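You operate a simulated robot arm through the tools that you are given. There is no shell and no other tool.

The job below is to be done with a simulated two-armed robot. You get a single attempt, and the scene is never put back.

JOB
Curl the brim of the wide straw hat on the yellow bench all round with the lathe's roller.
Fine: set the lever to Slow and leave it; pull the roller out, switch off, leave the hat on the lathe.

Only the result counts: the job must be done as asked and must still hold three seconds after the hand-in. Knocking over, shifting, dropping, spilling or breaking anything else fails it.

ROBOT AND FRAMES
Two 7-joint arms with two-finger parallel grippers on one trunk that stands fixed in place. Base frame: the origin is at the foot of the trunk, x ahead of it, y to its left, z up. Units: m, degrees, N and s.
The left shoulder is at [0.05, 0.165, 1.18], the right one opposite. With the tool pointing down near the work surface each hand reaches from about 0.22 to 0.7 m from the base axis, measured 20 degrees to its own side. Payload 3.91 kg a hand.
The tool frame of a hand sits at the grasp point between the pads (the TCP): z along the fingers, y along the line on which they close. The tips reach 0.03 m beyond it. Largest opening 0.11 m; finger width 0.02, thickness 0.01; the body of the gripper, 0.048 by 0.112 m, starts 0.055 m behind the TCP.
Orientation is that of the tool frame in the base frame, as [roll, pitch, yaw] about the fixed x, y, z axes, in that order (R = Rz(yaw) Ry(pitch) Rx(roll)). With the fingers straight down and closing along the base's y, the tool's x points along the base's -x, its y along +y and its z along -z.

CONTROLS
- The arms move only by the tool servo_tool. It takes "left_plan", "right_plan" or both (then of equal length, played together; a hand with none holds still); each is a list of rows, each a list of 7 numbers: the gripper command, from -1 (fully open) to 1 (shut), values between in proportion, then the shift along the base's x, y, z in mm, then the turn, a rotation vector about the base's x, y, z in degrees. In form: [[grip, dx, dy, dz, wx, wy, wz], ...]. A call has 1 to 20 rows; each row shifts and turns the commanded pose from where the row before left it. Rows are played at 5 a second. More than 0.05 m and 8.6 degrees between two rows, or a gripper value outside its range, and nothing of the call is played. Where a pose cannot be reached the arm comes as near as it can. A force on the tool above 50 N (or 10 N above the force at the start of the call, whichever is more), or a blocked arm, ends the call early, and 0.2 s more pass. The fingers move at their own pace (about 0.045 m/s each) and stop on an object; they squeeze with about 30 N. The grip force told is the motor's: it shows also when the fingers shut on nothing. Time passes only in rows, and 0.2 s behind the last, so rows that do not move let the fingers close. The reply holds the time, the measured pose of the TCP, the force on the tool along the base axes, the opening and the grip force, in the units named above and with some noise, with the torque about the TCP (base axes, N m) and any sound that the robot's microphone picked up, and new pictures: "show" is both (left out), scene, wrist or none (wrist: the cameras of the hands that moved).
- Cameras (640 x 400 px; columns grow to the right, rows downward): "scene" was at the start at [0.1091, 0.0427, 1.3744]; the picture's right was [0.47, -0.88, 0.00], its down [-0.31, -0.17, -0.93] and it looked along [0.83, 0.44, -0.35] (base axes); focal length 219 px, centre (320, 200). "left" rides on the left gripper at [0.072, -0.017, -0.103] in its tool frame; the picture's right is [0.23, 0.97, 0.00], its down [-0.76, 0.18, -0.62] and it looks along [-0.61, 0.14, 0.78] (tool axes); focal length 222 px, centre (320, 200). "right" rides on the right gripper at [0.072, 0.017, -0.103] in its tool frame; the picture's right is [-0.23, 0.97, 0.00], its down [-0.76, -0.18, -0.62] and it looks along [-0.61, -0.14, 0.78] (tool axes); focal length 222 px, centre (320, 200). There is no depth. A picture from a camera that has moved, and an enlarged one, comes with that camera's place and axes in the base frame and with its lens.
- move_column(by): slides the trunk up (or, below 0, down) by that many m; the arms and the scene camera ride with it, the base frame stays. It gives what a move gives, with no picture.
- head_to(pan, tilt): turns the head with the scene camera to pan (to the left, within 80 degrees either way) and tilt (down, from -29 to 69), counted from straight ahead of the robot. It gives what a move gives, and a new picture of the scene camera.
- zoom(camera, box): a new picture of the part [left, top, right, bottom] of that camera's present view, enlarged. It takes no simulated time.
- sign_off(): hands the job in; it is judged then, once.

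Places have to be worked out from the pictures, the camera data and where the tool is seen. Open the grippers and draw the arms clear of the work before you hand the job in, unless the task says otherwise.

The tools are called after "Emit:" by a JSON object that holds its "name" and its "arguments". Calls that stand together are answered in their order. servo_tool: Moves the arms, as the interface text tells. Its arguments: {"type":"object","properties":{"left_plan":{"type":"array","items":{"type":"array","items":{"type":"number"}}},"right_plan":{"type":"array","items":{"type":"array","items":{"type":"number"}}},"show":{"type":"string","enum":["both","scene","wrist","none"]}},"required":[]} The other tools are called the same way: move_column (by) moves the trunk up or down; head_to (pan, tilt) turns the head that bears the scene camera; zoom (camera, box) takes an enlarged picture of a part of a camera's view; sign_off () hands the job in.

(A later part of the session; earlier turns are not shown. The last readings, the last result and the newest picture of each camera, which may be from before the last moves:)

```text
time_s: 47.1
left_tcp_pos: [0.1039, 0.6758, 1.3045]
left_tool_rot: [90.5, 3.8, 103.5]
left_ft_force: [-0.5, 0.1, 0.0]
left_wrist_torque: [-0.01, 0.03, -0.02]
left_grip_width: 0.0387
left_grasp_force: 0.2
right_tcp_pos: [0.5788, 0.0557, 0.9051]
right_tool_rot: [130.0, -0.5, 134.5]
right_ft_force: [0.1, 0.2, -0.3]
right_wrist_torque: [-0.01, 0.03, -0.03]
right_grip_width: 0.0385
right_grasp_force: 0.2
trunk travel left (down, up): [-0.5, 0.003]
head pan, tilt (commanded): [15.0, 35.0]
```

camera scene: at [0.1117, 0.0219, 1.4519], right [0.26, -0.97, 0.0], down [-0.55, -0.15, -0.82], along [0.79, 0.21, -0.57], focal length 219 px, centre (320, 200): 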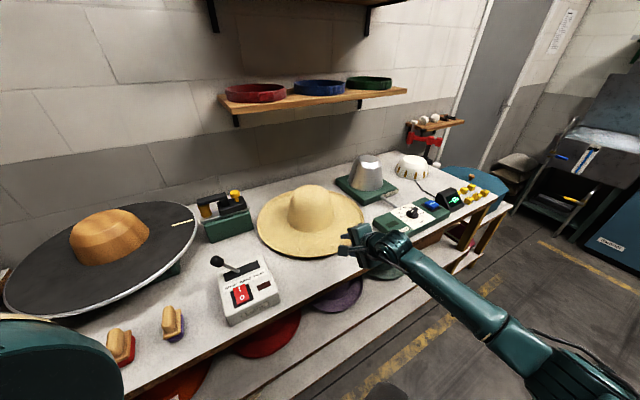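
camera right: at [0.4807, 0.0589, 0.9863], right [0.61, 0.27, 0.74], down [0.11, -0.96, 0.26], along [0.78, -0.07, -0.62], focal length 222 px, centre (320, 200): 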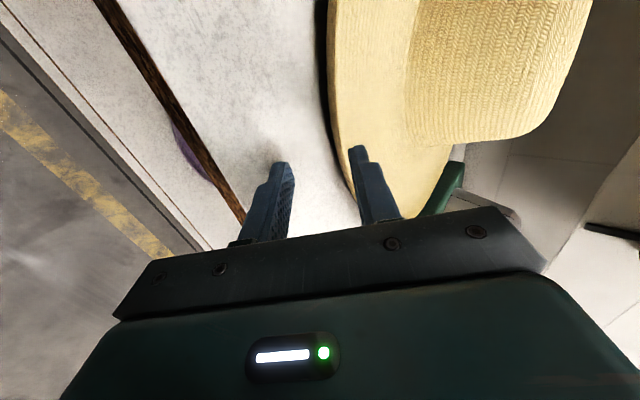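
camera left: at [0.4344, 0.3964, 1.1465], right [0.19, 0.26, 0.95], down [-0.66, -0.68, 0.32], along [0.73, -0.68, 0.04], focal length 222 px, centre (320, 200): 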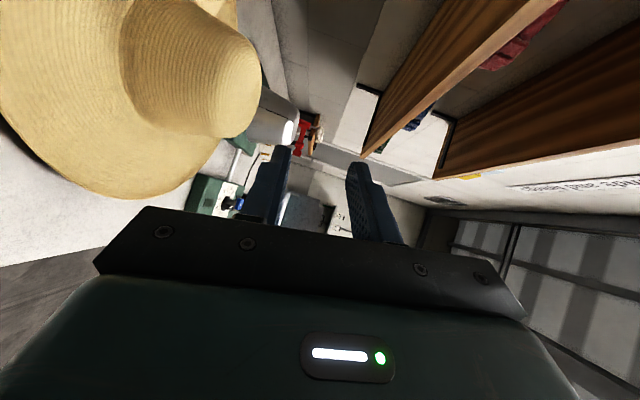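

No contact yet; continuing down in 2 mm steps.

Emit:
{"name": "servo_tool", "arguments": {"right_plan": [[0.3, 0, 0, -2, 0, 0, 0], [0.3, 0, 0, 0, 0, 0, 0]], "show": "none"}}

Emit:
{"name": "servo_tool", "arguments": {"right_plan": [[0.3, 0, 0, -2, 0, 0, 0], [0.3, 0, 0, 0, 0, 0, 0]], "show": "none"}}

Emit:
{"name": "servo_tool", "arguments": {"right_plan": [[0.3, 0, 0, -2, 0, 0, 0], [0.3, 0, 0, 0, 0, 0, 0]], "show": "wrist"}}

```text
time_s: 47.7
left_tcp_pos: [0.1041, 0.6755, 1.3039]
left_tool_rot: [90.5, 3.7, 103.5]
left_ft_force: [-0.6, -0.5, -1.8]
left_wrist_torque: [-0.01, -0.02, -0.02]
left_grip_width: 0.0385
left_grasp_force: 0.1
right_tcp_pos: [0.5787, 0.0565, 0.9046]
right_tool_rot: [130.0, -0.5, 134.5]
right_ft_force: [-0.2, 0.4, 0.7]
right_wrist_torque: [0.01, -0.04, 0.03]
right_grip_width: 0.0384
right_grasp_force: 0.1
trunk travel left (down, up): [-0.5, 0.003]
head pan, tilt (commanded): [15.0, 35.0]
```

```text
time_s: 48.3
left_tcp_pos: [0.1047, 0.6753, 1.3039]
left_tool_rot: [90.4, 3.7, 103.5]
left_ft_force: [-0.3, -0.4, -0.1]
left_wrist_torque: [0.01, 0.0, 0.0]
left_grip_width: 0.0382
left_grasp_force: 0.1
right_tcp_pos: [0.5789, 0.0568, 0.9026]
right_tool_rot: [129.9, -0.5, 134.5]
right_ft_force: [-1.2, 0.1, 0.8]
right_wrist_torque: [-0.03, 0.03, 0.01]
right_grip_width: 0.038
right_grasp_force: 0.1
trunk travel left (down, up): [-0.5, 0.003]
head pan, tilt (commanded): [15.0, 35.0]
```

```text
time_s: 48.9
left_tcp_pos: [0.1035, 0.6757, 1.3039]
left_tool_rot: [90.5, 3.7, 103.5]
left_ft_force: [-0.4, -0.4, -0.4]
left_wrist_torque: [0.02, 0.02, 0.03]
left_grip_width: 0.0388
left_grasp_force: 0.1
right_tcp_pos: [0.5784, 0.056, 0.9021]
right_tool_rot: [129.8, -0.5, 134.5]
right_ft_force: [-3.1, -1.4, 6.7]
right_wrist_torque: [-0.13, 0.05, 0.0]
right_grip_width: 0.0367
right_grasp_force: 0.1
trunk travel left (down, up): [-0.5, 0.003]
head pan, tilt (commanded): [15.0, 35.0]
camera right: at [0.4806, 0.0586, 0.9798], right [0.61, 0.27, 0.75], down [0.11, -0.96, 0.26], along [0.79, -0.07, -0.61], focal length 222 px, centre (320, 200)
```

right: 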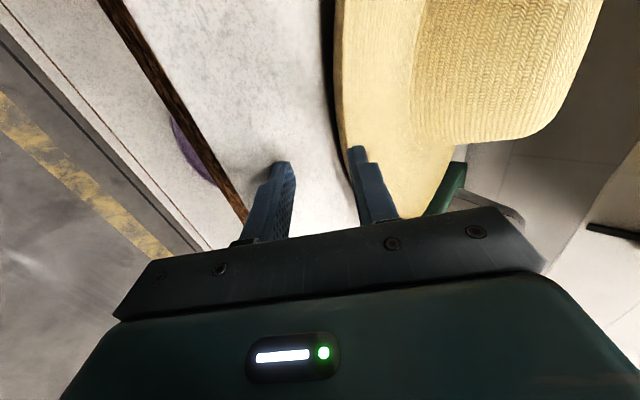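

Bench contact at TCP z≈0.902 (6.7 N), so the fingertip touches there and the rim stands ≈2 cm above the bench. I'll rise 3 mm and advance 50 mm so the lower finger slides under the rim.

Emit:
{"name": "servo_tool", "arguments": {"right_plan": [[0.3, 0, 0, 4, 0, 0, 0], [0.3, 12, 11.8, 0, 0, 0, 0], [0.3, 12, 11.8, 0, 0, 0, 0], [0.3, 11, 11, 0, 0, 0, 0], [0.3, 0, 0, 0, 0, 0, 0]], "show": "both"}}

Emit:
{"name": "zoom", "arguments": {"camera": "right", "box": [240, 80, 440, 220]}}

```text
time_s: 50.1
left_tcp_pos: [0.1031, 0.6749, 1.303]
left_tool_rot: [90.5, 3.7, 103.5]
left_ft_force: [-0.7, 0.0, -0.1]
left_wrist_torque: [0.01, 0.02, 0.0]
left_grip_width: 0.0385
left_grasp_force: 0.0
right_tcp_pos: [0.6149, 0.0905, 0.9032]
right_tool_rot: [130.0, -0.5, 134.5]
right_ft_force: [-0.2, -0.7, 0.2]
right_wrist_torque: [0.04, 0.01, 0.02]
right_grip_width: 0.0384
right_grasp_force: 0.1
trunk travel left (down, up): [-0.5, 0.003]
head pan, tilt (commanded): [15.0, 35.0]
camera scene: at [0.1118, 0.0219, 1.4519], right [0.26, -0.97, 0.0], down [-0.55, -0.15, -0.82], along [0.79, 0.21, -0.57], focal length 219 px, centre (320, 200)
camera right: at [0.5156, 0.0935, 0.9814], right [0.61, 0.27, 0.74], down [0.11, -0.96, 0.26], along [0.78, -0.07, -0.62], focal length 222 px, centre (320, 200)
```

scene: 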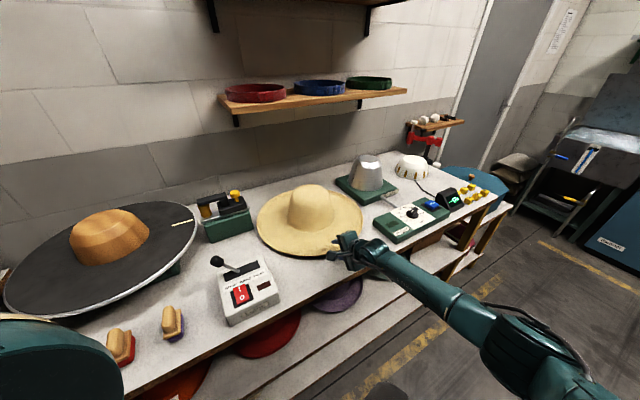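
right: 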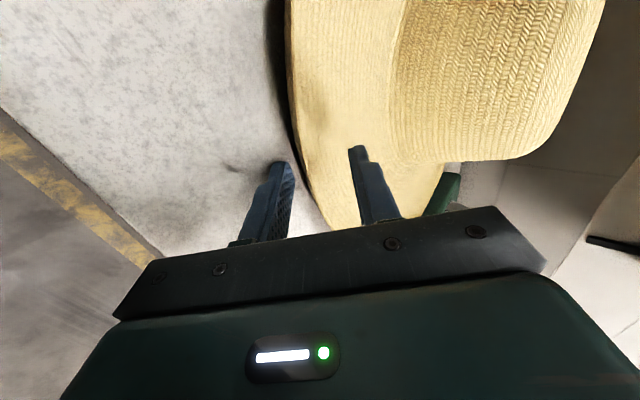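

```text
2.86 times, centred on (340, 150) of right
camera zoom: at [0.5156, 0.0935, 0.9814], right [0.61, 0.27, 0.74], down [0.11, -0.96, 0.26], along [0.78, -0.07, -0.62], focal length 635 px, centre (263, 343)
```

zoom: 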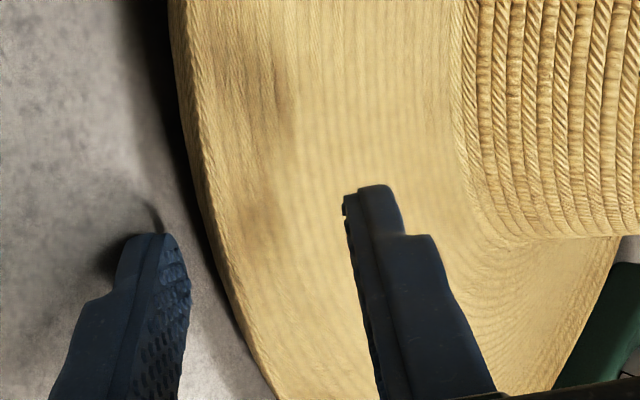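

The lower fingertip is about 1 cm inside under the rim and the upper finger above the brim, as projected. I'll advance 6 mm more and start closing gradually, watching the picture and forces.

Emit:
{"name": "servo_tool", "arguments": {"right_plan": [[0.3, 4.3, 4.2, 0, 0, 0, 0], [0.5, 0, 0, 0, 0, 0, 0], [0.6, 0, 0, 0, 0, 0, 0], [0.6, 0, 0, 0, 0, 0, 0]], "show": "wrist"}}

Emit:
{"name": "zoom", "arguments": {"camera": "right", "box": [240, 80, 440, 220]}}

```text
time_s: 51.1
left_tcp_pos: [0.1038, 0.6758, 1.3046]
left_tool_rot: [90.4, 3.8, 103.6]
left_ft_force: [-1.1, -0.3, 0.2]
left_wrist_torque: [-0.02, 0.02, -0.01]
left_grip_width: 0.0384
left_grasp_force: 0.1
right_tcp_pos: [0.6186, 0.095, 0.9027]
right_tool_rot: [130.0, -0.5, 134.5]
right_ft_force: [-0.3, -0.6, -1.6]
right_wrist_torque: [-0.02, 0.03, 0.02]
right_grip_width: 0.0219
right_grasp_force: 0.3
trunk travel left (down, up): [-0.5, 0.003]
head pan, tilt (commanded): [15.0, 35.0]
camera right: at [0.5199, 0.098, 0.9817], right [0.61, 0.27, 0.74], down [0.11, -0.96, 0.26], along [0.78, -0.07, -0.62], focal length 222 px, centre (320, 200)
```

right: 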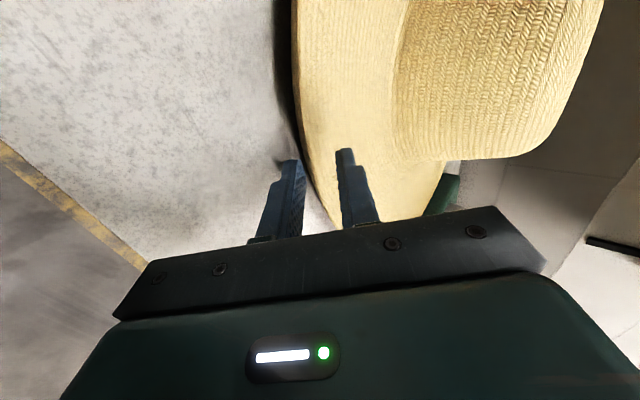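

```text
2.86 times, centred on (340, 150) of right
camera zoom: at [0.5199, 0.098, 0.9817], right [0.61, 0.27, 0.74], down [0.11, -0.96, 0.26], along [0.78, -0.07, -0.62], focal length 635 px, centre (263, 343)
```

zoom: 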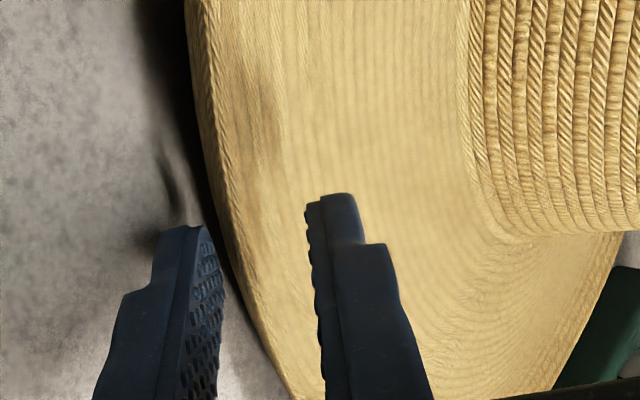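

The rim seems to have shifted relative to the hand; I'll check with the scene camera whether the hat moved or was lifted.

Emit:
{"name": "zoom", "arguments": {"camera": "scene", "box": [245, 170, 375, 265]}}

```text
4.21 times, centred on (310, 218) of scene
camera zoom: at [0.1119, 0.022, 1.4519], right [0.26, -0.97, 0.0], down [-0.55, -0.15, -0.82], along [0.79, 0.21, -0.57], focal length 920 px, centre (362, 126)
```

zoom: 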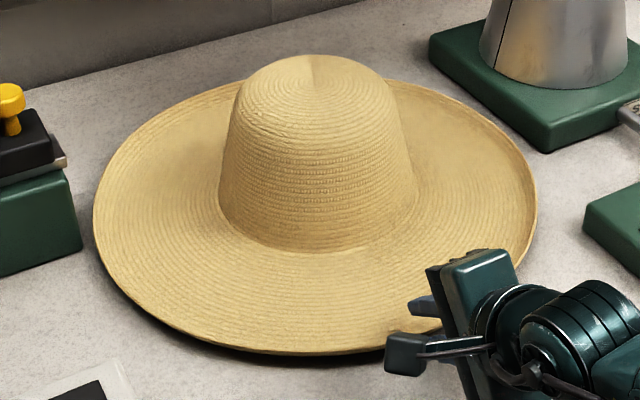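

The hat slid about 1 cm away on the bench when touched; still clear of the roller box. The fingertips straddle the rim by about 1 cm, so I'll close fully now to pinch it.

Emit:
{"name": "servo_tool", "arguments": {"right_plan": [[0.75, 0, 0, 0, 0, 0, 0], [1, 0, 0, 0, 0, 0, 0], [1, 0, 0, 0, 0, 0, 0], [1, 0, 0, 0, 0, 0, 0]], "show": "both"}}

Emit:
{"name": "zoom", "arguments": {"camera": "right", "box": [240, 80, 440, 220]}}

Emit:
{"name": "zoom", "arguments": {"camera": "scene", "box": [245, 170, 375, 265]}}

```text
time_s: 52.1
left_tcp_pos: [0.1038, 0.6758, 1.3041]
left_tool_rot: [90.5, 3.7, 103.5]
left_ft_force: [-0.3, -0.1, 0.0]
left_wrist_torque: [0.03, 0.0, 0.03]
left_grip_width: 0.0384
left_grasp_force: 0.0
right_tcp_pos: [0.6179, 0.0941, 0.902]
right_tool_rot: [130.0, -0.5, 134.6]
right_ft_force: [0.6, 0.6, 0.4]
right_wrist_torque: [-0.01, -0.04, 0.03]
right_grip_width: 0.0
right_grasp_force: 30.3
trunk travel left (down, up): [-0.5, 0.003]
head pan, tilt (commanded): [15.0, 35.0]
camera scene: at [0.1112, 0.0219, 1.4519], right [0.26, -0.97, 0.0], down [-0.55, -0.15, -0.82], along [0.79, 0.21, -0.57], focal length 219 px, centre (320, 200)
camera right: at [0.5194, 0.0977, 0.9813], right [0.61, 0.27, 0.74], down [0.11, -0.96, 0.26], along [0.78, -0.07, -0.62], focal length 222 px, centre (320, 200)
```

scene: 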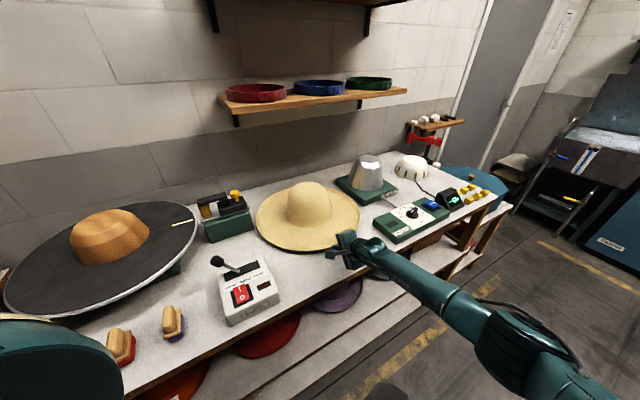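
right: 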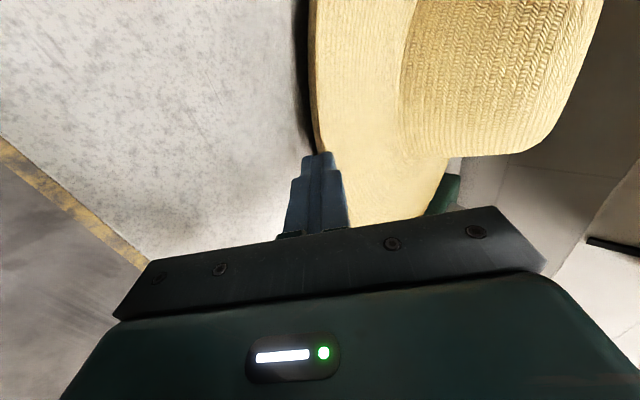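

```text
2.86 times, centred on (340, 150) of right
camera zoom: at [0.5194, 0.0977, 0.9813], right [0.61, 0.27, 0.74], down [0.11, -0.96, 0.26], along [0.78, -0.07, -0.62], focal length 635 px, centre (263, 343)
```

zoom: 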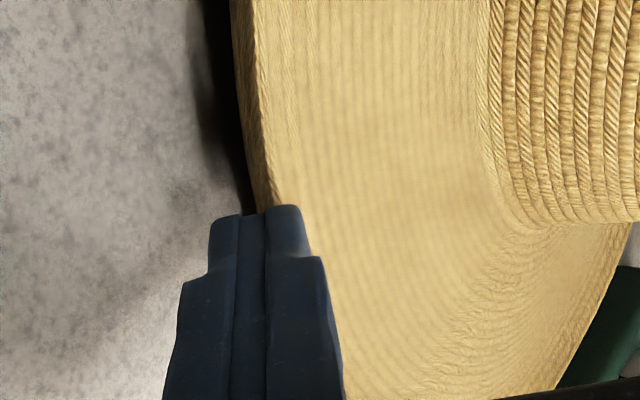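

```text
4.21 times, centred on (310, 218) of scene
camera zoom: at [0.1112, 0.0219, 1.4519], right [0.26, -0.97, 0.0], down [-0.55, -0.15, -0.82], along [0.79, 0.21, -0.57], focal length 920 px, centre (362, 126)
```

zoom: 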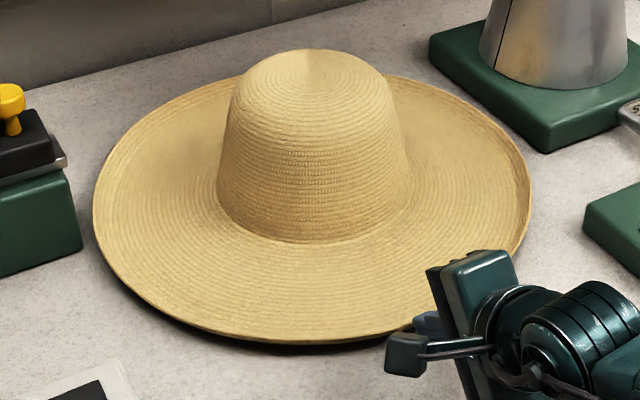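

The grip closed on nothing: the lower finger reached the curled-up lip before the upper one and slid the hat back ~2 cm along n (now centre ≈ (0.791, 0.254)). The rim is an upturned lip, so I'll re-approach with a 45° tool aligned with the lip and a narrow opening so both fingers straddle it evenly; first back off to the pre-insert pose.

Emit:
{"name": "servo_tool", "arguments": {"right_plan": [[1, -10, -12, 18, 0, 0, 0], [0.67, 2, -3, 0, -3.5, 3.57, 0], [0.67, 0, 0, 0, 0, 0, 0], [0.67, 0, 0, 0, 0, 0, 0]], "show": "wrist"}}

Emit:
{"name": "zoom", "arguments": {"camera": "right", "box": [240, 80, 440, 220]}}

Emit:
{"name": "zoom", "arguments": {"camera": "scene", "box": [245, 170, 375, 265]}}

```text
time_s: 53.1
left_tcp_pos: [0.1045, 0.6763, 1.3034]
left_tool_rot: [90.6, 3.7, 103.5]
left_ft_force: [-0.6, 0.5, 0.3]
left_wrist_torque: [0.0, 0.01, 0.04]
left_grip_width: 0.0386
left_grasp_force: 0.1
right_tcp_pos: [0.6098, 0.079, 0.9221]
right_tool_rot: [135.0, -0.6, 134.5]
right_ft_force: [-0.3, -0.3, 0.6]
right_wrist_torque: [0.01, 0.0, -0.04]
right_grip_width: 0.0182
right_grasp_force: 0.0
trunk travel left (down, up): [-0.5, 0.003]
head pan, tilt (commanded): [15.0, 35.0]
camera right: at [0.517, 0.0884, 1.006], right [0.66, 0.32, 0.69], down [0.13, -0.94, 0.31], along [0.74, -0.11, -0.66], focal length 222 px, centre (320, 200)
```

right: 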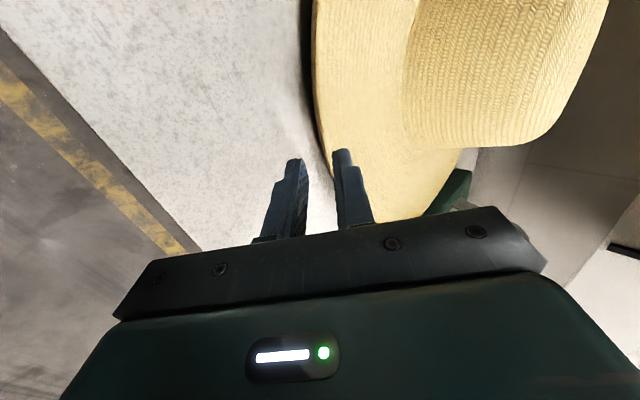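

```text
2.86 times, centred on (340, 150) of right
camera zoom: at [0.517, 0.0884, 1.006], right [0.66, 0.32, 0.69], down [0.13, -0.94, 0.31], along [0.74, -0.11, -0.66], focal length 635 px, centre (263, 343)
```

zoom: 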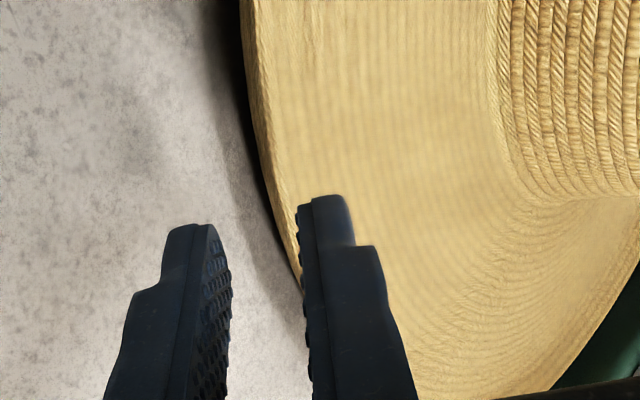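

```text
4.21 times, centred on (310, 218) of scene
camera zoom: at [0.112, 0.0224, 1.4518], right [0.26, -0.97, 0.0], down [-0.55, -0.15, -0.82], along [0.79, 0.21, -0.57], focal length 920 px, centre (362, 126)
```

zoom: 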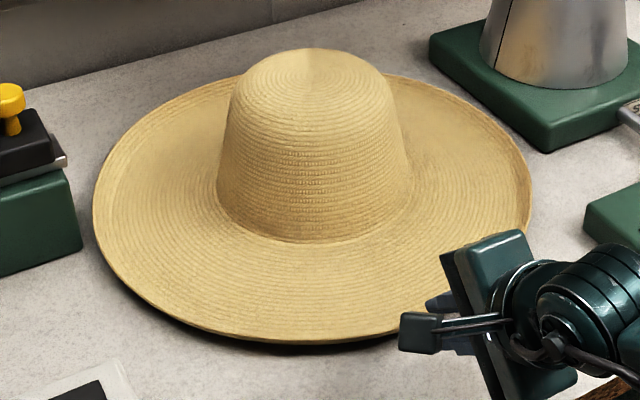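

The rim projects midway between the two fingers, as wanted. I'll slide in along the finger axis by ~35 mm to straddle the lip.

Emit:
{"name": "servo_tool", "arguments": {"right_plan": [[0.67, 6.2, 5.5, -8.7, 0, 0, 0], [0.67, 6.2, 5.5, -8.7, 0, 0, 0], [0.67, 6.2, 5.5, -8.0, 0, 0, 0], [0.67, 0, 0, 0, 0, 0, 0]], "show": "wrist"}}

Emit:
{"name": "zoom", "arguments": {"camera": "right", "box": [240, 80, 440, 220]}}

Emit:
{"name": "zoom", "arguments": {"camera": "scene", "box": [245, 170, 375, 265]}}

```text
time_s: 54.1
left_tcp_pos: [0.1025, 0.6737, 1.3054]
left_tool_rot: [90.5, 3.7, 103.5]
left_ft_force: [-0.9, -0.3, 0.6]
left_wrist_torque: [0.01, 0.0, 0.02]
left_grip_width: 0.0388
left_grasp_force: 0.1
right_tcp_pos: [0.6286, 0.0971, 0.8996]
right_tool_rot: [134.6, -0.5, 134.5]
right_ft_force: [-3.7, -3.0, 10.9]
right_wrist_torque: [0.15, -0.27, 0.01]
right_grip_width: 0.0209
right_grasp_force: 2.9
trunk travel left (down, up): [-0.5, 0.003]
head pan, tilt (commanded): [15.0, 35.0]
camera right: at [0.5346, 0.105, 0.9826], right [0.65, 0.31, 0.69], down [0.13, -0.94, 0.31], along [0.75, -0.11, -0.66], focal length 222 px, centre (320, 200)
```

right: 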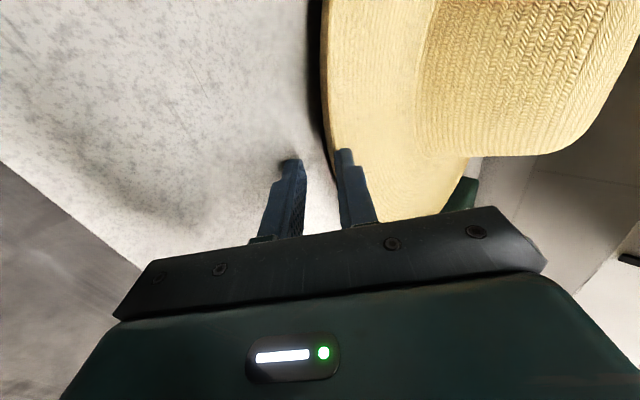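

```text
2.86 times, centred on (340, 150) of right
camera zoom: at [0.5346, 0.105, 0.9826], right [0.65, 0.31, 0.69], down [0.13, -0.94, 0.31], along [0.75, -0.11, -0.66], focal length 635 px, centre (263, 343)
```

zoom: 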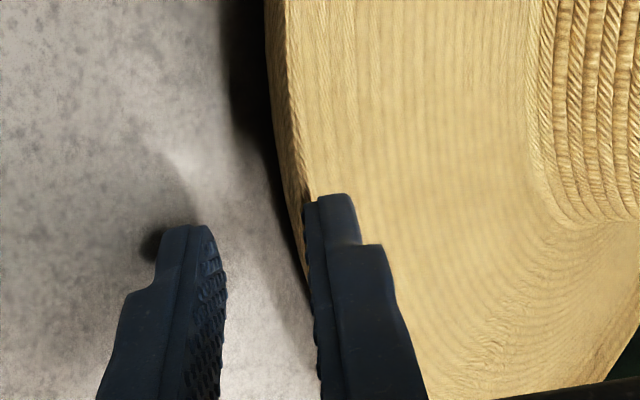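

```text
4.21 times, centred on (310, 218) of scene
camera zoom: at [0.1102, 0.0214, 1.4522], right [0.26, -0.97, 0.0], down [-0.55, -0.15, -0.82], along [0.79, 0.21, -0.57], focal length 920 px, centre (362, 126)
```

zoom: 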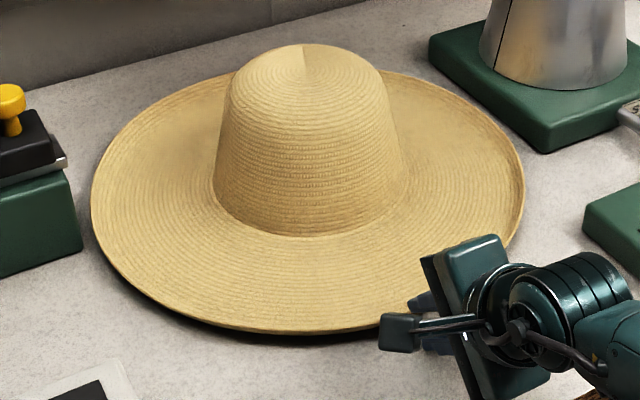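

The bench blocks the lower finger before it gets under the lip at 45°, and the hat slid ~1 cm more. A steeper 60° tool fits better: the outer finger stays just outside the lip while the inner finger's tip goes inside the bowl. I'll rise, tilt to 60° and hover above the rim at (0.646, 0.109).

Emit:
{"name": "servo_tool", "arguments": {"right_plan": [[0.67, -8, -8, 20, 0, 0, 0], [0.64, 10, 8, 20, -5.26, 5.35, 0], [0.64, 12, 10, 8, -5.26, 5.35, 0], [0.64, 3, 2, 0, 0, 0, 0], [0.64, 0, 0, 0, 0, 0, 0]], "show": "wrist"}}

Emit:
{"name": "zoom", "arguments": {"camera": "right", "box": [240, 80, 440, 220]}}

Emit:
{"name": "zoom", "arguments": {"camera": "scene", "box": [245, 170, 375, 265]}}

```text
time_s: 55.3
left_tcp_pos: [0.1056, 0.6756, 1.3039]
left_tool_rot: [90.5, 3.7, 103.5]
left_ft_force: [-0.5, -0.7, -0.3]
left_wrist_torque: [-0.01, 0.03, 0.01]
left_grip_width: 0.0385
left_grasp_force: 0.0
right_tcp_pos: [0.6399, 0.1026, 0.9409]
right_tool_rot: [146.1, -0.5, 134.5]
right_ft_force: [0.0, -0.1, 0.1]
right_wrist_torque: [0.02, 0.02, 0.0]
right_grip_width: 0.0197
right_grasp_force: 0.0
right hand out of reach, approached as far as the arm can: row 3
trunk travel left (down, up): [-0.5, 0.003]
head pan, tilt (commanded): [15.0, 35.0]
camera right: at [0.5593, 0.124, 1.0347], right [0.74, 0.4, 0.54], down [0.18, -0.89, 0.41], along [0.65, -0.21, -0.73], focal length 222 px, centre (320, 200)
```

right: 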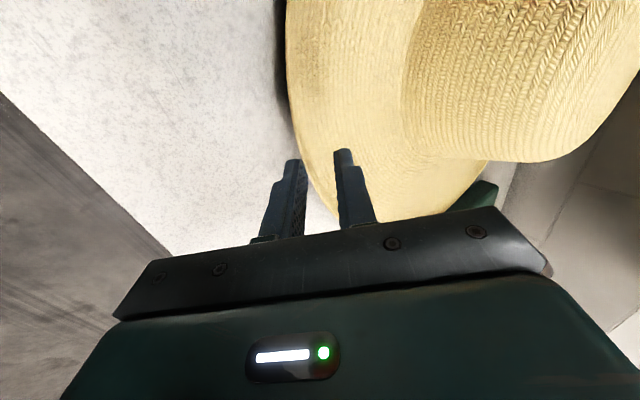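

```text
2.86 times, centred on (340, 150) of right
camera zoom: at [0.5593, 0.124, 1.0347], right [0.74, 0.4, 0.54], down [0.18, -0.89, 0.41], along [0.65, -0.21, -0.73], focal length 635 px, centre (263, 343)
```

zoom: 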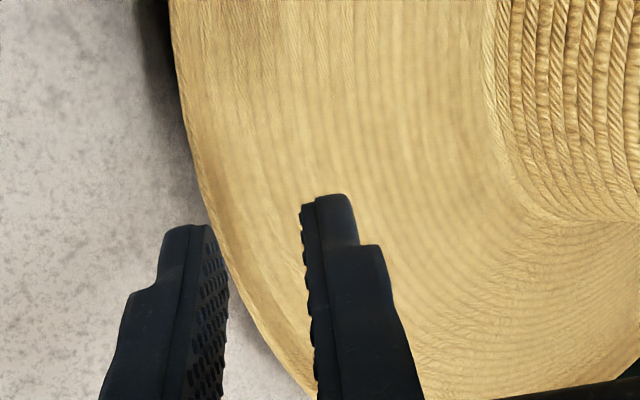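

```text
4.21 times, centred on (310, 218) of scene
camera zoom: at [0.1118, 0.0217, 1.4519], right [0.26, -0.97, 0.0], down [-0.55, -0.15, -0.82], along [0.79, 0.21, -0.57], focal length 920 px, centre (362, 126)
```

zoom: 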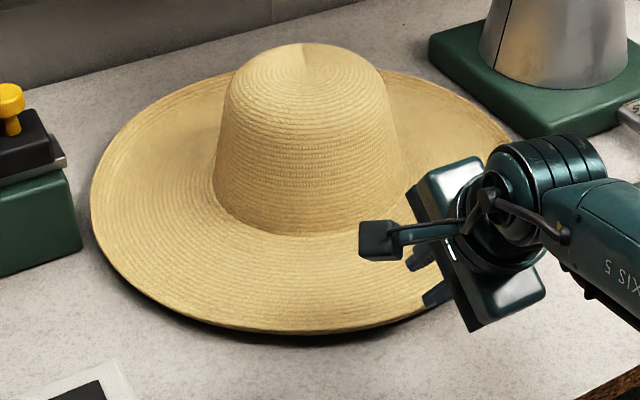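

The rim is about 20 mm ahead of the TCP; I want it about 8 mm ahead. The arm is near its reach limit here, so I'll shift by (8.6, 8.4) mm and then lower the trunk to bring the hand straight down, keeping the reach comfortable.

Emit:
{"name": "servo_tool", "arguments": {"right_plan": [[0.64, 8.6, 8.4, 0, 0, 0, 0], [0.64, 0, 0, 0, 0, 0, 0]], "show": "none"}}

Emit:
{"name": "move_column", "arguments": {"by": -0.03}}

Emit:
{"name": "zoom", "arguments": {"camera": "right", "box": [240, 80, 440, 220]}}

```text
time_s: 55.9
left_tcp_pos: [0.1039, 0.6755, 1.3028]
left_tool_rot: [90.7, 3.7, 103.5]
left_ft_force: [0.0, 1.0, -0.1]
left_wrist_torque: [-0.01, 0.03, 0.01]
left_grip_width: 0.0388
left_grasp_force: 0.0
right_tcp_pos: [0.6458, 0.1091, 0.9423]
right_tool_rot: [146.2, -0.5, 134.2]
right_ft_force: [-0.6, -0.1, -0.7]
right_wrist_torque: [0.02, 0.02, -0.02]
right_grip_width: 0.0197
right_grasp_force: 0.2
right hand out of reach, approached as far as the arm can: row 1
trunk travel left (down, up): [-0.5, 0.003]
head pan, tilt (commanded): [15.0, 35.0]
```

```text
time_s: 56.6
left_tcp_pos: [0.1035, 0.6753, 1.2741]
left_tool_rot: [90.5, 3.7, 103.5]
left_ft_force: [0.0, -0.2, -0.5]
left_wrist_torque: [0.0, -0.02, 0.0]
left_grip_width: 0.0387
left_grasp_force: 0.1
right_tcp_pos: [0.6454, 0.1094, 0.9127]
right_tool_rot: [146.2, -0.5, 134.3]
right_ft_force: [-0.6, 0.1, -0.4]
right_wrist_torque: [-0.01, 0.0, -0.02]
right_grip_width: 0.02
right_grasp_force: 0.0
trunk travel left (down, up): [-0.47, 0.033]
head pan, tilt (commanded): [15.0, 35.0]
```

```text
2.86 times, centred on (340, 150) of right
camera zoom: at [0.5652, 0.1302, 1.0068], right [0.74, 0.4, 0.54], down [0.18, -0.89, 0.41], along [0.65, -0.21, -0.73], focal length 635 px, centre (263, 343)
```

zoom: 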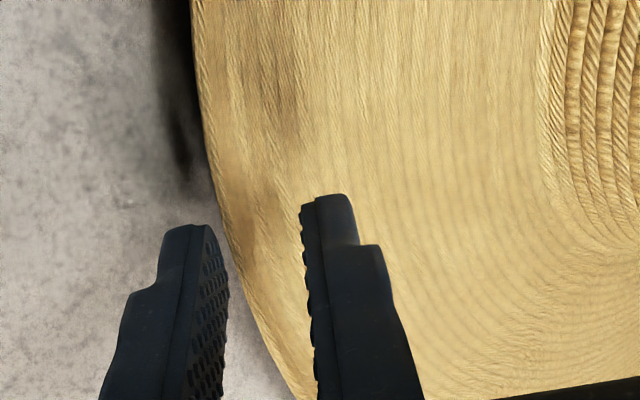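

The rim is now ~10 mm ahead of the TCP, between the fingers. I'll lower the trunk another 13 mm to bring the fingertips just above the bench, with the inner finger inside the lip.

Emit:
{"name": "move_column", "arguments": {"by": -0.013}}

Emit:
{"name": "zoom", "arguments": {"camera": "right", "box": [240, 80, 440, 220]}}

Emit:
{"name": "zoom", "arguments": {"camera": "scene", "box": [245, 165, 375, 260]}}

```text
time_s: 57.2
left_tcp_pos: [0.1029, 0.6763, 1.2611]
left_tool_rot: [90.5, 3.7, 103.5]
left_ft_force: [-0.5, 0.1, 0.2]
left_wrist_torque: [0.0, 0.05, 0.04]
left_grip_width: 0.0385
left_grasp_force: 0.0
right_tcp_pos: [0.6458, 0.1097, 0.9002]
right_tool_rot: [146.2, -0.4, 134.4]
right_ft_force: [0.8, 1.7, 2.0]
right_wrist_torque: [0.04, -0.03, 0.01]
right_grip_width: 0.0208
right_grasp_force: 0.5
trunk travel left (down, up): [-0.457, 0.046]
head pan, tilt (commanded): [15.0, 35.0]
```

```text
2.86 times, centred on (340, 150) of right
camera zoom: at [0.5653, 0.1305, 0.9941], right [0.74, 0.4, 0.54], down [0.18, -0.89, 0.41], along [0.65, -0.21, -0.73], focal length 635 px, centre (263, 343)
```

zoom: 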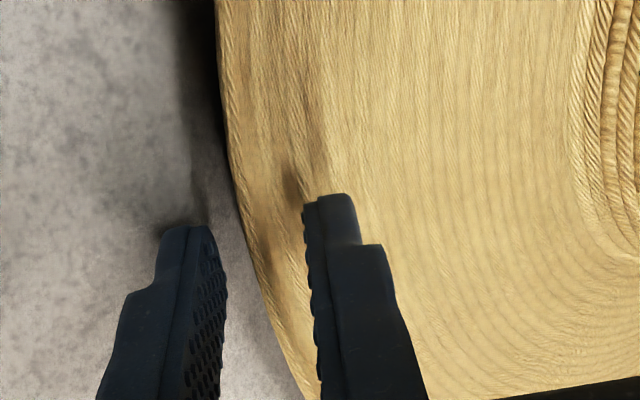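

```text
4.21 times, centred on (310, 212) of scene
camera zoom: at [0.1117, 0.0221, 1.4089], right [0.26, -0.97, 0.0], down [-0.55, -0.15, -0.82], along [0.79, 0.21, -0.57], focal length 920 px, centre (362, 147)
```

zoom: 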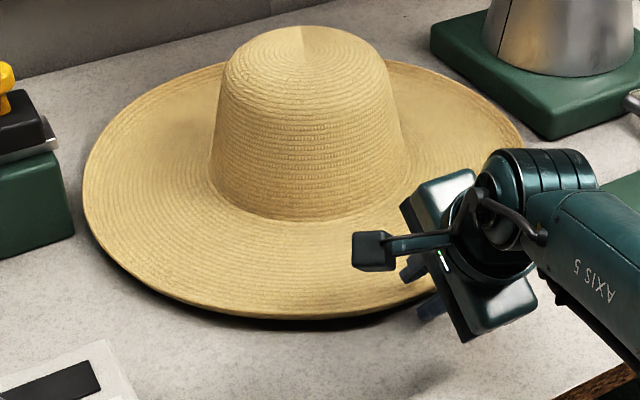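

The inner fingertip touched the brim top at z≈0.881, so the brim floats nearly flat about 2 cm above the bench with its underside ≈1.5 cm up. A flatter tool (≈28°) with a narrow gap should slide over the edge. I'll lift, back off, and re-pitch to 28°.

Emit:
{"name": "servo_tool", "arguments": {"right_plan": [[0.64, 0, 0, 30, 0, 0, 0], [0.67, -14, -14, 15, 4.9, -5.0, 0], [0.67, -14, -14, 0, 4.9, -5.0, 0], [0.67, -2, -2, -10, 4.9, -5.0, 0], [0.67, 0, 0, -8, 4.9, -5.0, 0], [0.67, 0, 0, 0, 0, 0, 0]], "show": "wrist"}}

Emit:
{"name": "zoom", "arguments": {"camera": "right", "box": [240, 60, 440, 200]}}

Emit:
{"name": "zoom", "arguments": {"camera": "scene", "box": [245, 165, 375, 260]}}

```text
time_s: 58.6
left_tcp_pos: [0.1031, 0.6761, 1.2608]
left_tool_rot: [90.7, 3.7, 103.5]
left_ft_force: [0.0, -0.2, -0.7]
left_wrist_torque: [0.02, -0.01, 0.04]
left_grip_width: 0.0386
left_grasp_force: 0.1
right_tcp_pos: [0.6158, 0.079, 0.9259]
right_tool_rot: [118.1, -0.4, 134.7]
right_ft_force: [0.1, -0.7, 0.2]
right_wrist_torque: [-0.01, -0.02, 0.01]
right_grip_width: 0.0179
right_grasp_force: 0.2
trunk travel left (down, up): [-0.457, 0.046]
head pan, tilt (commanded): [15.0, 35.0]
camera right: at [0.5072, 0.0725, 0.9883], right [0.49, 0.16, 0.86], down [0.08, -0.99, 0.13], along [0.87, 0.01, -0.5], focal length 222 px, centre (320, 200)
```

right: 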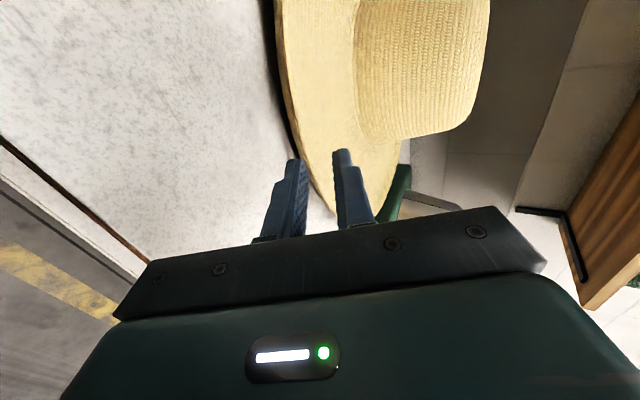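

```text
2.86 times, centred on (340, 130) of right
camera zoom: at [0.5072, 0.0725, 0.9883], right [0.49, 0.16, 0.86], down [0.08, -0.99, 0.13], along [0.87, 0.01, -0.5], focal length 635 px, centre (263, 400)
```

zoom: 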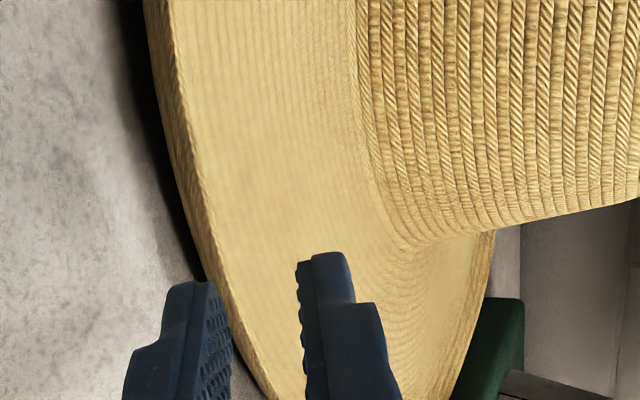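

```text
4.21 times, centred on (310, 212) of scene
camera zoom: at [0.1119, 0.0221, 1.4089], right [0.26, -0.97, 0.0], down [-0.55, -0.15, -0.82], along [0.79, 0.21, -0.57], focal length 920 px, centre (362, 147)
```

zoom: 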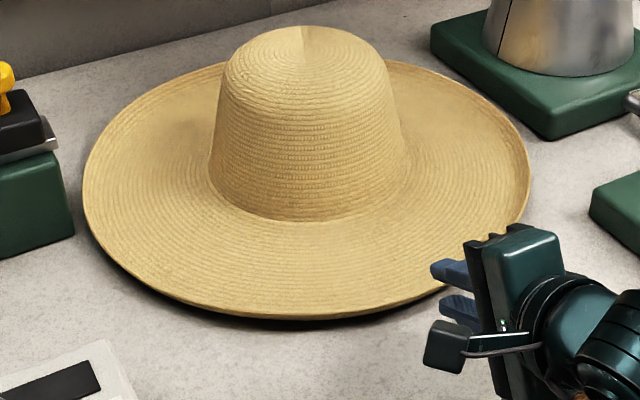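

Refined estimates: rim top z≈0.886, brim slope ≈15–17°, so a 28° tool can go ~15 mm under it. I'll descend to just above the bench outside the rim with a 24 mm gap.

Emit:
{"name": "servo_tool", "arguments": {"right_plan": [[0.564, 0, 0, -15, 0, 0, 0], [0.564, 0, 0, -14.5, 0, 0, 0], [0.564, 0, 0, 0, 0, 0, 0]], "show": "wrist"}}

Emit:
{"name": "zoom", "arguments": {"camera": "right", "box": [240, 60, 440, 200]}}

```text
time_s: 59.5
left_tcp_pos: [0.1038, 0.6749, 1.2603]
left_tool_rot: [90.5, 3.7, 103.4]
left_ft_force: [-0.5, 0.3, -0.8]
left_wrist_torque: [0.01, 0.0, 0.0]
left_grip_width: 0.0385
left_grasp_force: 0.1
right_tcp_pos: [0.6156, 0.0793, 0.8964]
right_tool_rot: [118.2, -0.6, 134.7]
right_ft_force: [0.3, -0.4, 0.3]
right_wrist_torque: [0.02, 0.03, 0.05]
right_grip_width: 0.024
right_grasp_force: 0.0
trunk travel left (down, up): [-0.457, 0.046]
head pan, tilt (commanded): [15.0, 35.0]
camera right: at [0.5064, 0.0726, 0.9593], right [0.49, 0.16, 0.86], down [0.08, -0.99, 0.13], along [0.87, 0.01, -0.5], focal length 222 px, centre (320, 200)
```

right: 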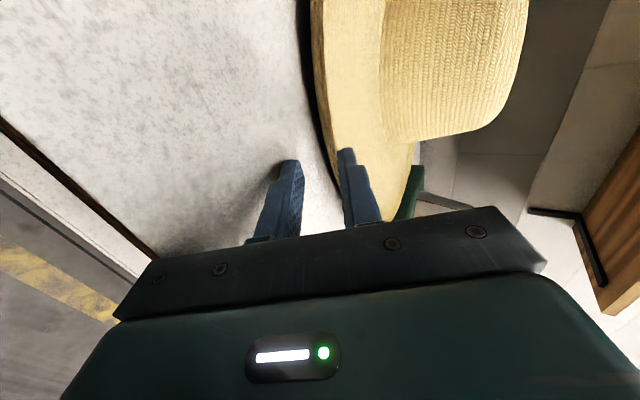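

```text
2.86 times, centred on (340, 130) of right
camera zoom: at [0.5064, 0.0726, 0.9593], right [0.49, 0.16, 0.86], down [0.08, -0.99, 0.13], along [0.87, 0.01, -0.5], focal length 635 px, centre (263, 400)
```

zoom: 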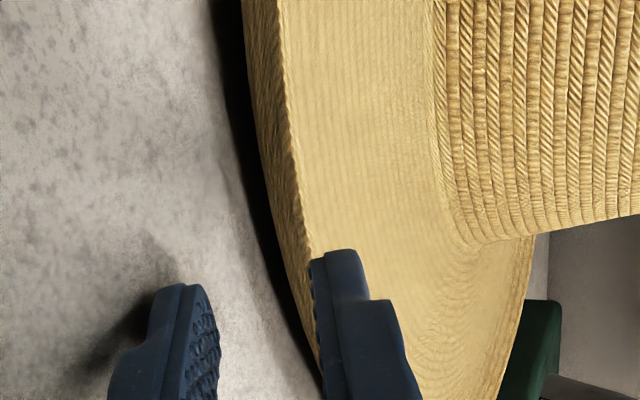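

I'll advance slowly at this height and watch for contact, to see how far the lower finger goes under before the hat moves.

Emit:
{"name": "servo_tool", "arguments": {"right_plan": [[0.564, 10.7, 10.5, 0, 0, 0, 0], [0.564, 8.9, 8.7, 0, 0, 0, 0], [0.564, 0, 0, 0, 0, 0, 0]], "show": "wrist"}}

Emit:
{"name": "zoom", "arguments": {"camera": "right", "box": [240, 60, 440, 200]}}

Emit:
{"name": "zoom", "arguments": {"camera": "scene", "box": [245, 165, 375, 260]}}

```text
time_s: 60.2
left_tcp_pos: [0.1028, 0.6757, 1.2606]
left_tool_rot: [90.6, 3.6, 103.5]
left_ft_force: [-0.4, 0.0, 0.5]
left_wrist_torque: [-0.01, 0.0, 0.02]
left_grip_width: 0.0385
left_grasp_force: 0.1
right_tcp_pos: [0.634, 0.0992, 0.8972]
right_tool_rot: [118.3, -0.5, 134.5]
right_ft_force: [0.3, 0.1, -1.3]
right_wrist_torque: [-0.01, 0.02, 0.0]
right_grip_width: 0.0238
right_grasp_force: 0.0
trunk travel left (down, up): [-0.457, 0.046]
head pan, tilt (commanded): [15.0, 35.0]
camera right: at [0.5251, 0.0923, 0.9593], right [0.49, 0.16, 0.86], down [0.08, -0.99, 0.13], along [0.87, 0.01, -0.5], focal length 222 px, centre (320, 200)
```

right: 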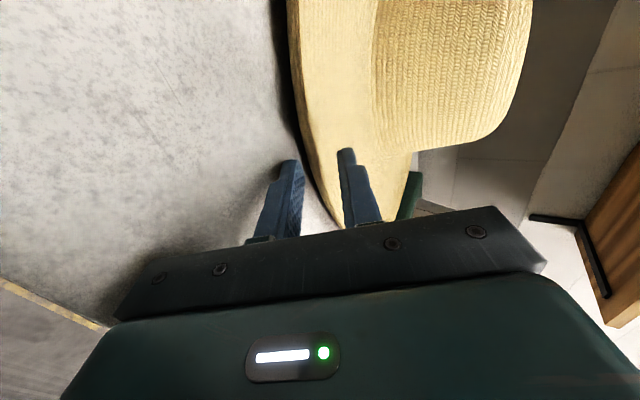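

```text
2.86 times, centred on (340, 130) of right
camera zoom: at [0.5251, 0.0923, 0.9593], right [0.49, 0.16, 0.86], down [0.08, -0.99, 0.13], along [0.87, 0.01, -0.5], focal length 635 px, centre (263, 400)
```

zoom: 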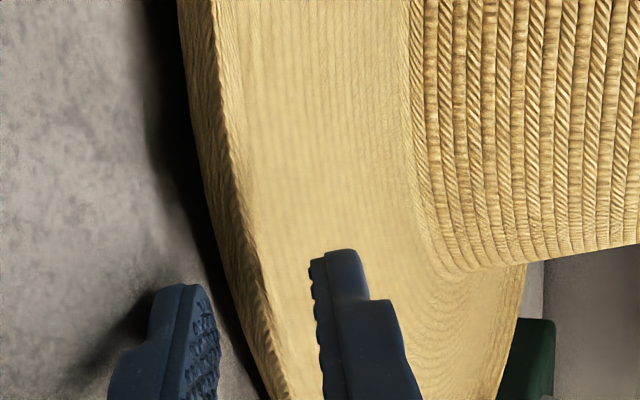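

```text
4.21 times, centred on (310, 212) of scene
camera zoom: at [0.1119, 0.022, 1.4089], right [0.26, -0.97, 0.0], down [-0.55, -0.15, -0.82], along [0.79, 0.21, -0.57], focal length 920 px, centre (362, 147)
```

zoom: 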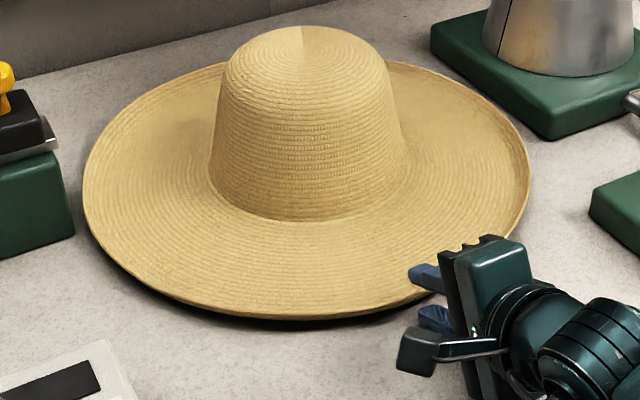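

The hat hasn't moved and the lower fingertip is right at the rim with the gap above it. I'll flatten to 24°, lower 3 mm, and advance 10 mm to go under.

Emit:
{"name": "servo_tool", "arguments": {"right_plan": [[0.564, 0, 0, -1, 2.8, -2.85, 0], [0.564, 0, 0, -1.5, 0, 0, 0], [0.564, 3.6, 3.5, 0, 0, 0, 0], [0.564, 3.6, 3.5, 0, 0, 0, 0], [0.564, 0, 0, 0, 0, 0, 0]], "show": "wrist"}}

Emit:
{"name": "zoom", "arguments": {"camera": "right", "box": [240, 60, 440, 200]}}

Emit:
{"name": "zoom", "arguments": {"camera": "scene", "box": [245, 165, 375, 260]}}

```text
time_s: 61.5
left_tcp_pos: [0.1034, 0.6762, 1.2611]
left_tool_rot: [90.5, 3.7, 103.6]
left_ft_force: [-0.2, -0.8, 0.1]
left_wrist_torque: [-0.03, 0.02, 0.0]
left_grip_width: 0.0384
left_grasp_force: 0.1
right_tcp_pos: [0.6422, 0.1073, 0.8948]
right_tool_rot: [114.2, -0.6, 134.5]
right_ft_force: [0.5, -0.4, 0.7]
right_wrist_torque: [-0.01, -0.03, 0.01]
right_grip_width: 0.0238
right_grasp_force: 0.0
trunk travel left (down, up): [-0.457, 0.046]
head pan, tilt (commanded): [15.0, 35.0]
camera right: at [0.5304, 0.0964, 0.9515], right [0.45, 0.11, 0.89], down [0.08, -0.99, 0.09], along [0.89, 0.03, -0.45], focal length 222 px, centre (320, 200)
```

right: 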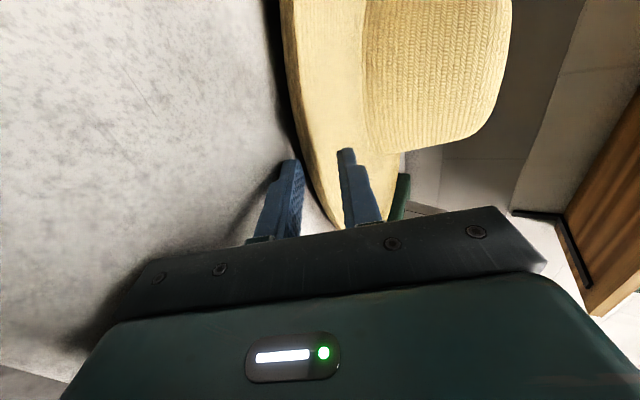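

```text
2.86 times, centred on (340, 130) of right
camera zoom: at [0.5304, 0.0964, 0.9515], right [0.45, 0.11, 0.89], down [0.08, -0.99, 0.09], along [0.89, 0.03, -0.45], focal length 635 px, centre (263, 400)
```

zoom: 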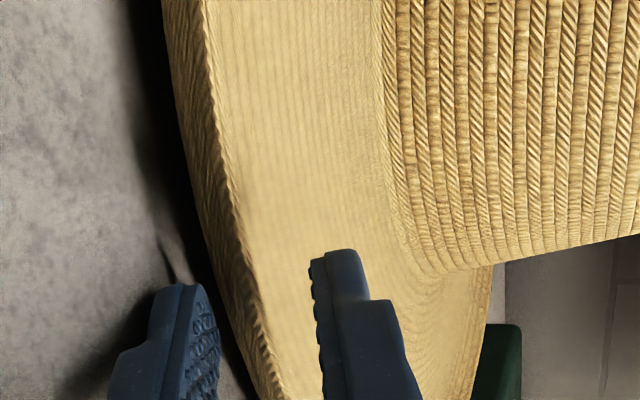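

```text
4.21 times, centred on (310, 212) of scene
camera zoom: at [0.1119, 0.022, 1.4089], right [0.26, -0.97, 0.0], down [-0.55, -0.15, -0.82], along [0.79, 0.21, -0.57], focal length 920 px, centre (362, 147)
```

zoom: 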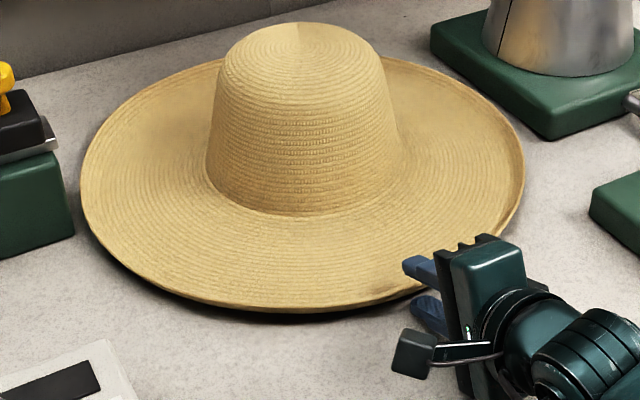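

The finger is ~8 mm under the rim and the hat shifted only ~5 mm. I'll now close in small steps, mostly lifting the rim until the upper finger meets it.

Emit:
{"name": "servo_tool", "arguments": {"right_plan": [[0.62, -0.5, -0.5, -0.5, 0, 0, 0], [0.68, -0.5, -0.5, -0.5, 0, 0, 0], [0.74, -0.5, -0.5, -0.5, 0, 0, 0], [0.8, -0.5, -0.5, -0.5, 0, 0, 0], [0.8, 0, 0, 0, 0, 0, 0]], "show": "wrist"}}

Emit:
{"name": "zoom", "arguments": {"camera": "right", "box": [240, 60, 440, 200]}}

Emit:
{"name": "zoom", "arguments": {"camera": "scene", "box": [245, 165, 375, 260]}}

```text
time_s: 62.6
left_tcp_pos: [0.1035, 0.6761, 1.2598]
left_tool_rot: [90.6, 3.8, 103.5]
left_ft_force: [0.6, -0.5, -0.4]
left_wrist_torque: [0.01, 0.01, 0.03]
left_grip_width: 0.0386
left_grasp_force: 0.1
right_tcp_pos: [0.6401, 0.1053, 0.894]
right_tool_rot: [114.0, -0.6, 134.7]
right_ft_force: [3.5, 1.1, 8.0]
right_wrist_torque: [0.16, -0.18, -0.05]
right_grip_width: 0.0149
right_grasp_force: 4.1
trunk travel left (down, up): [-0.457, 0.046]
head pan, tilt (commanded): [15.0, 35.0]
camera right: at [0.5283, 0.0944, 0.9508], right [0.45, 0.11, 0.89], down [0.08, -0.99, 0.09], along [0.89, 0.03, -0.45], focal length 222 px, centre (320, 200)
```

right: 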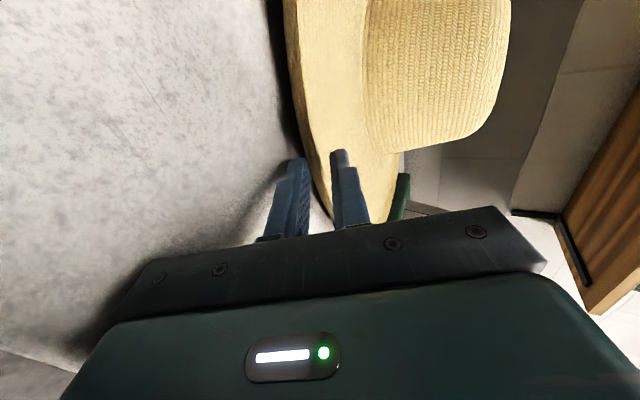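

```text
2.86 times, centred on (340, 130) of right
camera zoom: at [0.5283, 0.0944, 0.9508], right [0.45, 0.11, 0.89], down [0.08, -0.99, 0.09], along [0.89, 0.03, -0.45], focal length 635 px, centre (263, 400)
```

zoom: 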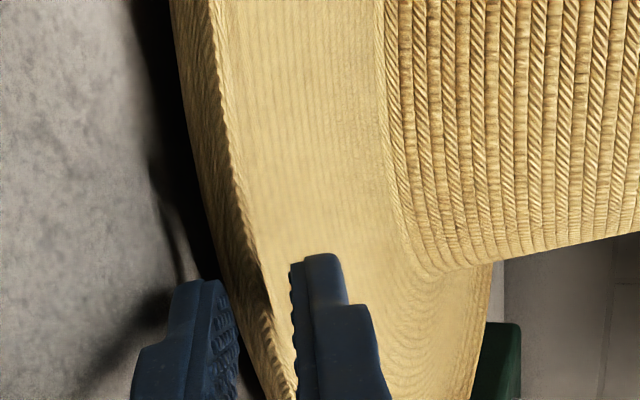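

```text
4.21 times, centred on (310, 212) of scene
camera zoom: at [0.1113, 0.0221, 1.409], right [0.26, -0.97, 0.0], down [-0.55, -0.15, -0.82], along [0.79, 0.21, -0.57], focal length 920 px, centre (362, 147)
```

zoom: 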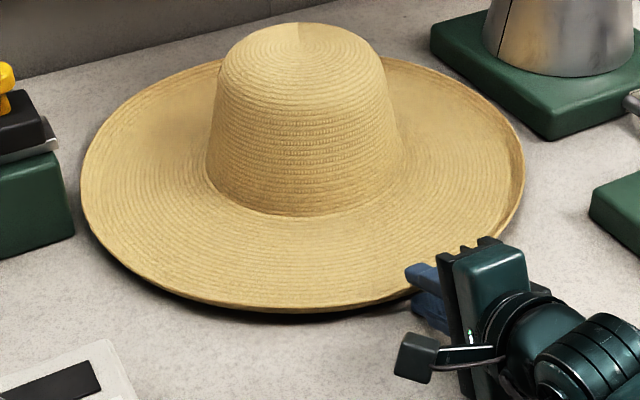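

The upper fingertip is pressing the brim down (+8 N on the tool) with a 15 mm gap, so the hand sits slightly low. I'll raise it 3 mm while holding the grip command, to let the lower finger meet the underside.

Emit:
{"name": "servo_tool", "arguments": {"right_plan": [[0.8, 0, 0, 1.5, 0, 0, 0], [0.8, 0, 0, 1.5, 0, 0, 0], [0.8, 0, 0, 0, 0, 0, 0]], "show": "none"}}

Emit:
{"name": "zoom", "arguments": {"camera": "right", "box": [240, 60, 440, 200]}}

```text
time_s: 63.5
left_tcp_pos: [0.1037, 0.676, 1.2607]
left_tool_rot: [90.5, 3.7, 103.5]
left_ft_force: [0.0, -0.4, 0.0]
left_wrist_torque: [0.01, 0.03, -0.02]
left_grip_width: 0.0383
left_grasp_force: 0.0
right_tcp_pos: [0.6392, 0.1043, 0.8952]
right_tool_rot: [114.2, -0.4, 134.7]
right_ft_force: [1.6, 2.5, 3.0]
right_wrist_torque: [0.11, -0.14, 0.04]
right_grip_width: 0.0129
right_grasp_force: 2.4
trunk travel left (down, up): [-0.457, 0.046]
head pan, tilt (commanded): [15.0, 35.0]
```

```text
2.86 times, centred on (340, 130) of right
camera zoom: at [0.5278, 0.0941, 0.9523], right [0.45, 0.11, 0.89], down [0.08, -0.99, 0.09], along [0.89, 0.03, -0.46], focal length 635 px, centre (263, 400)
```

zoom: 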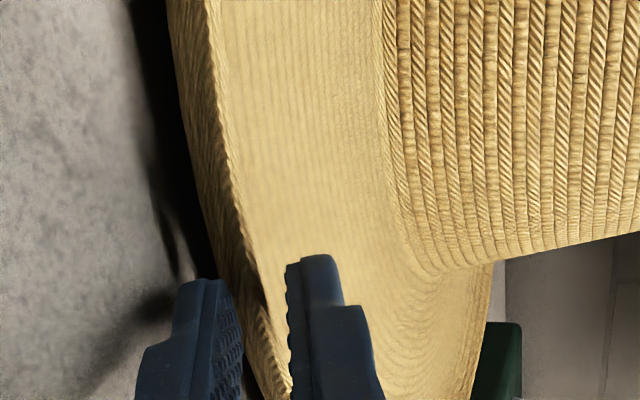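

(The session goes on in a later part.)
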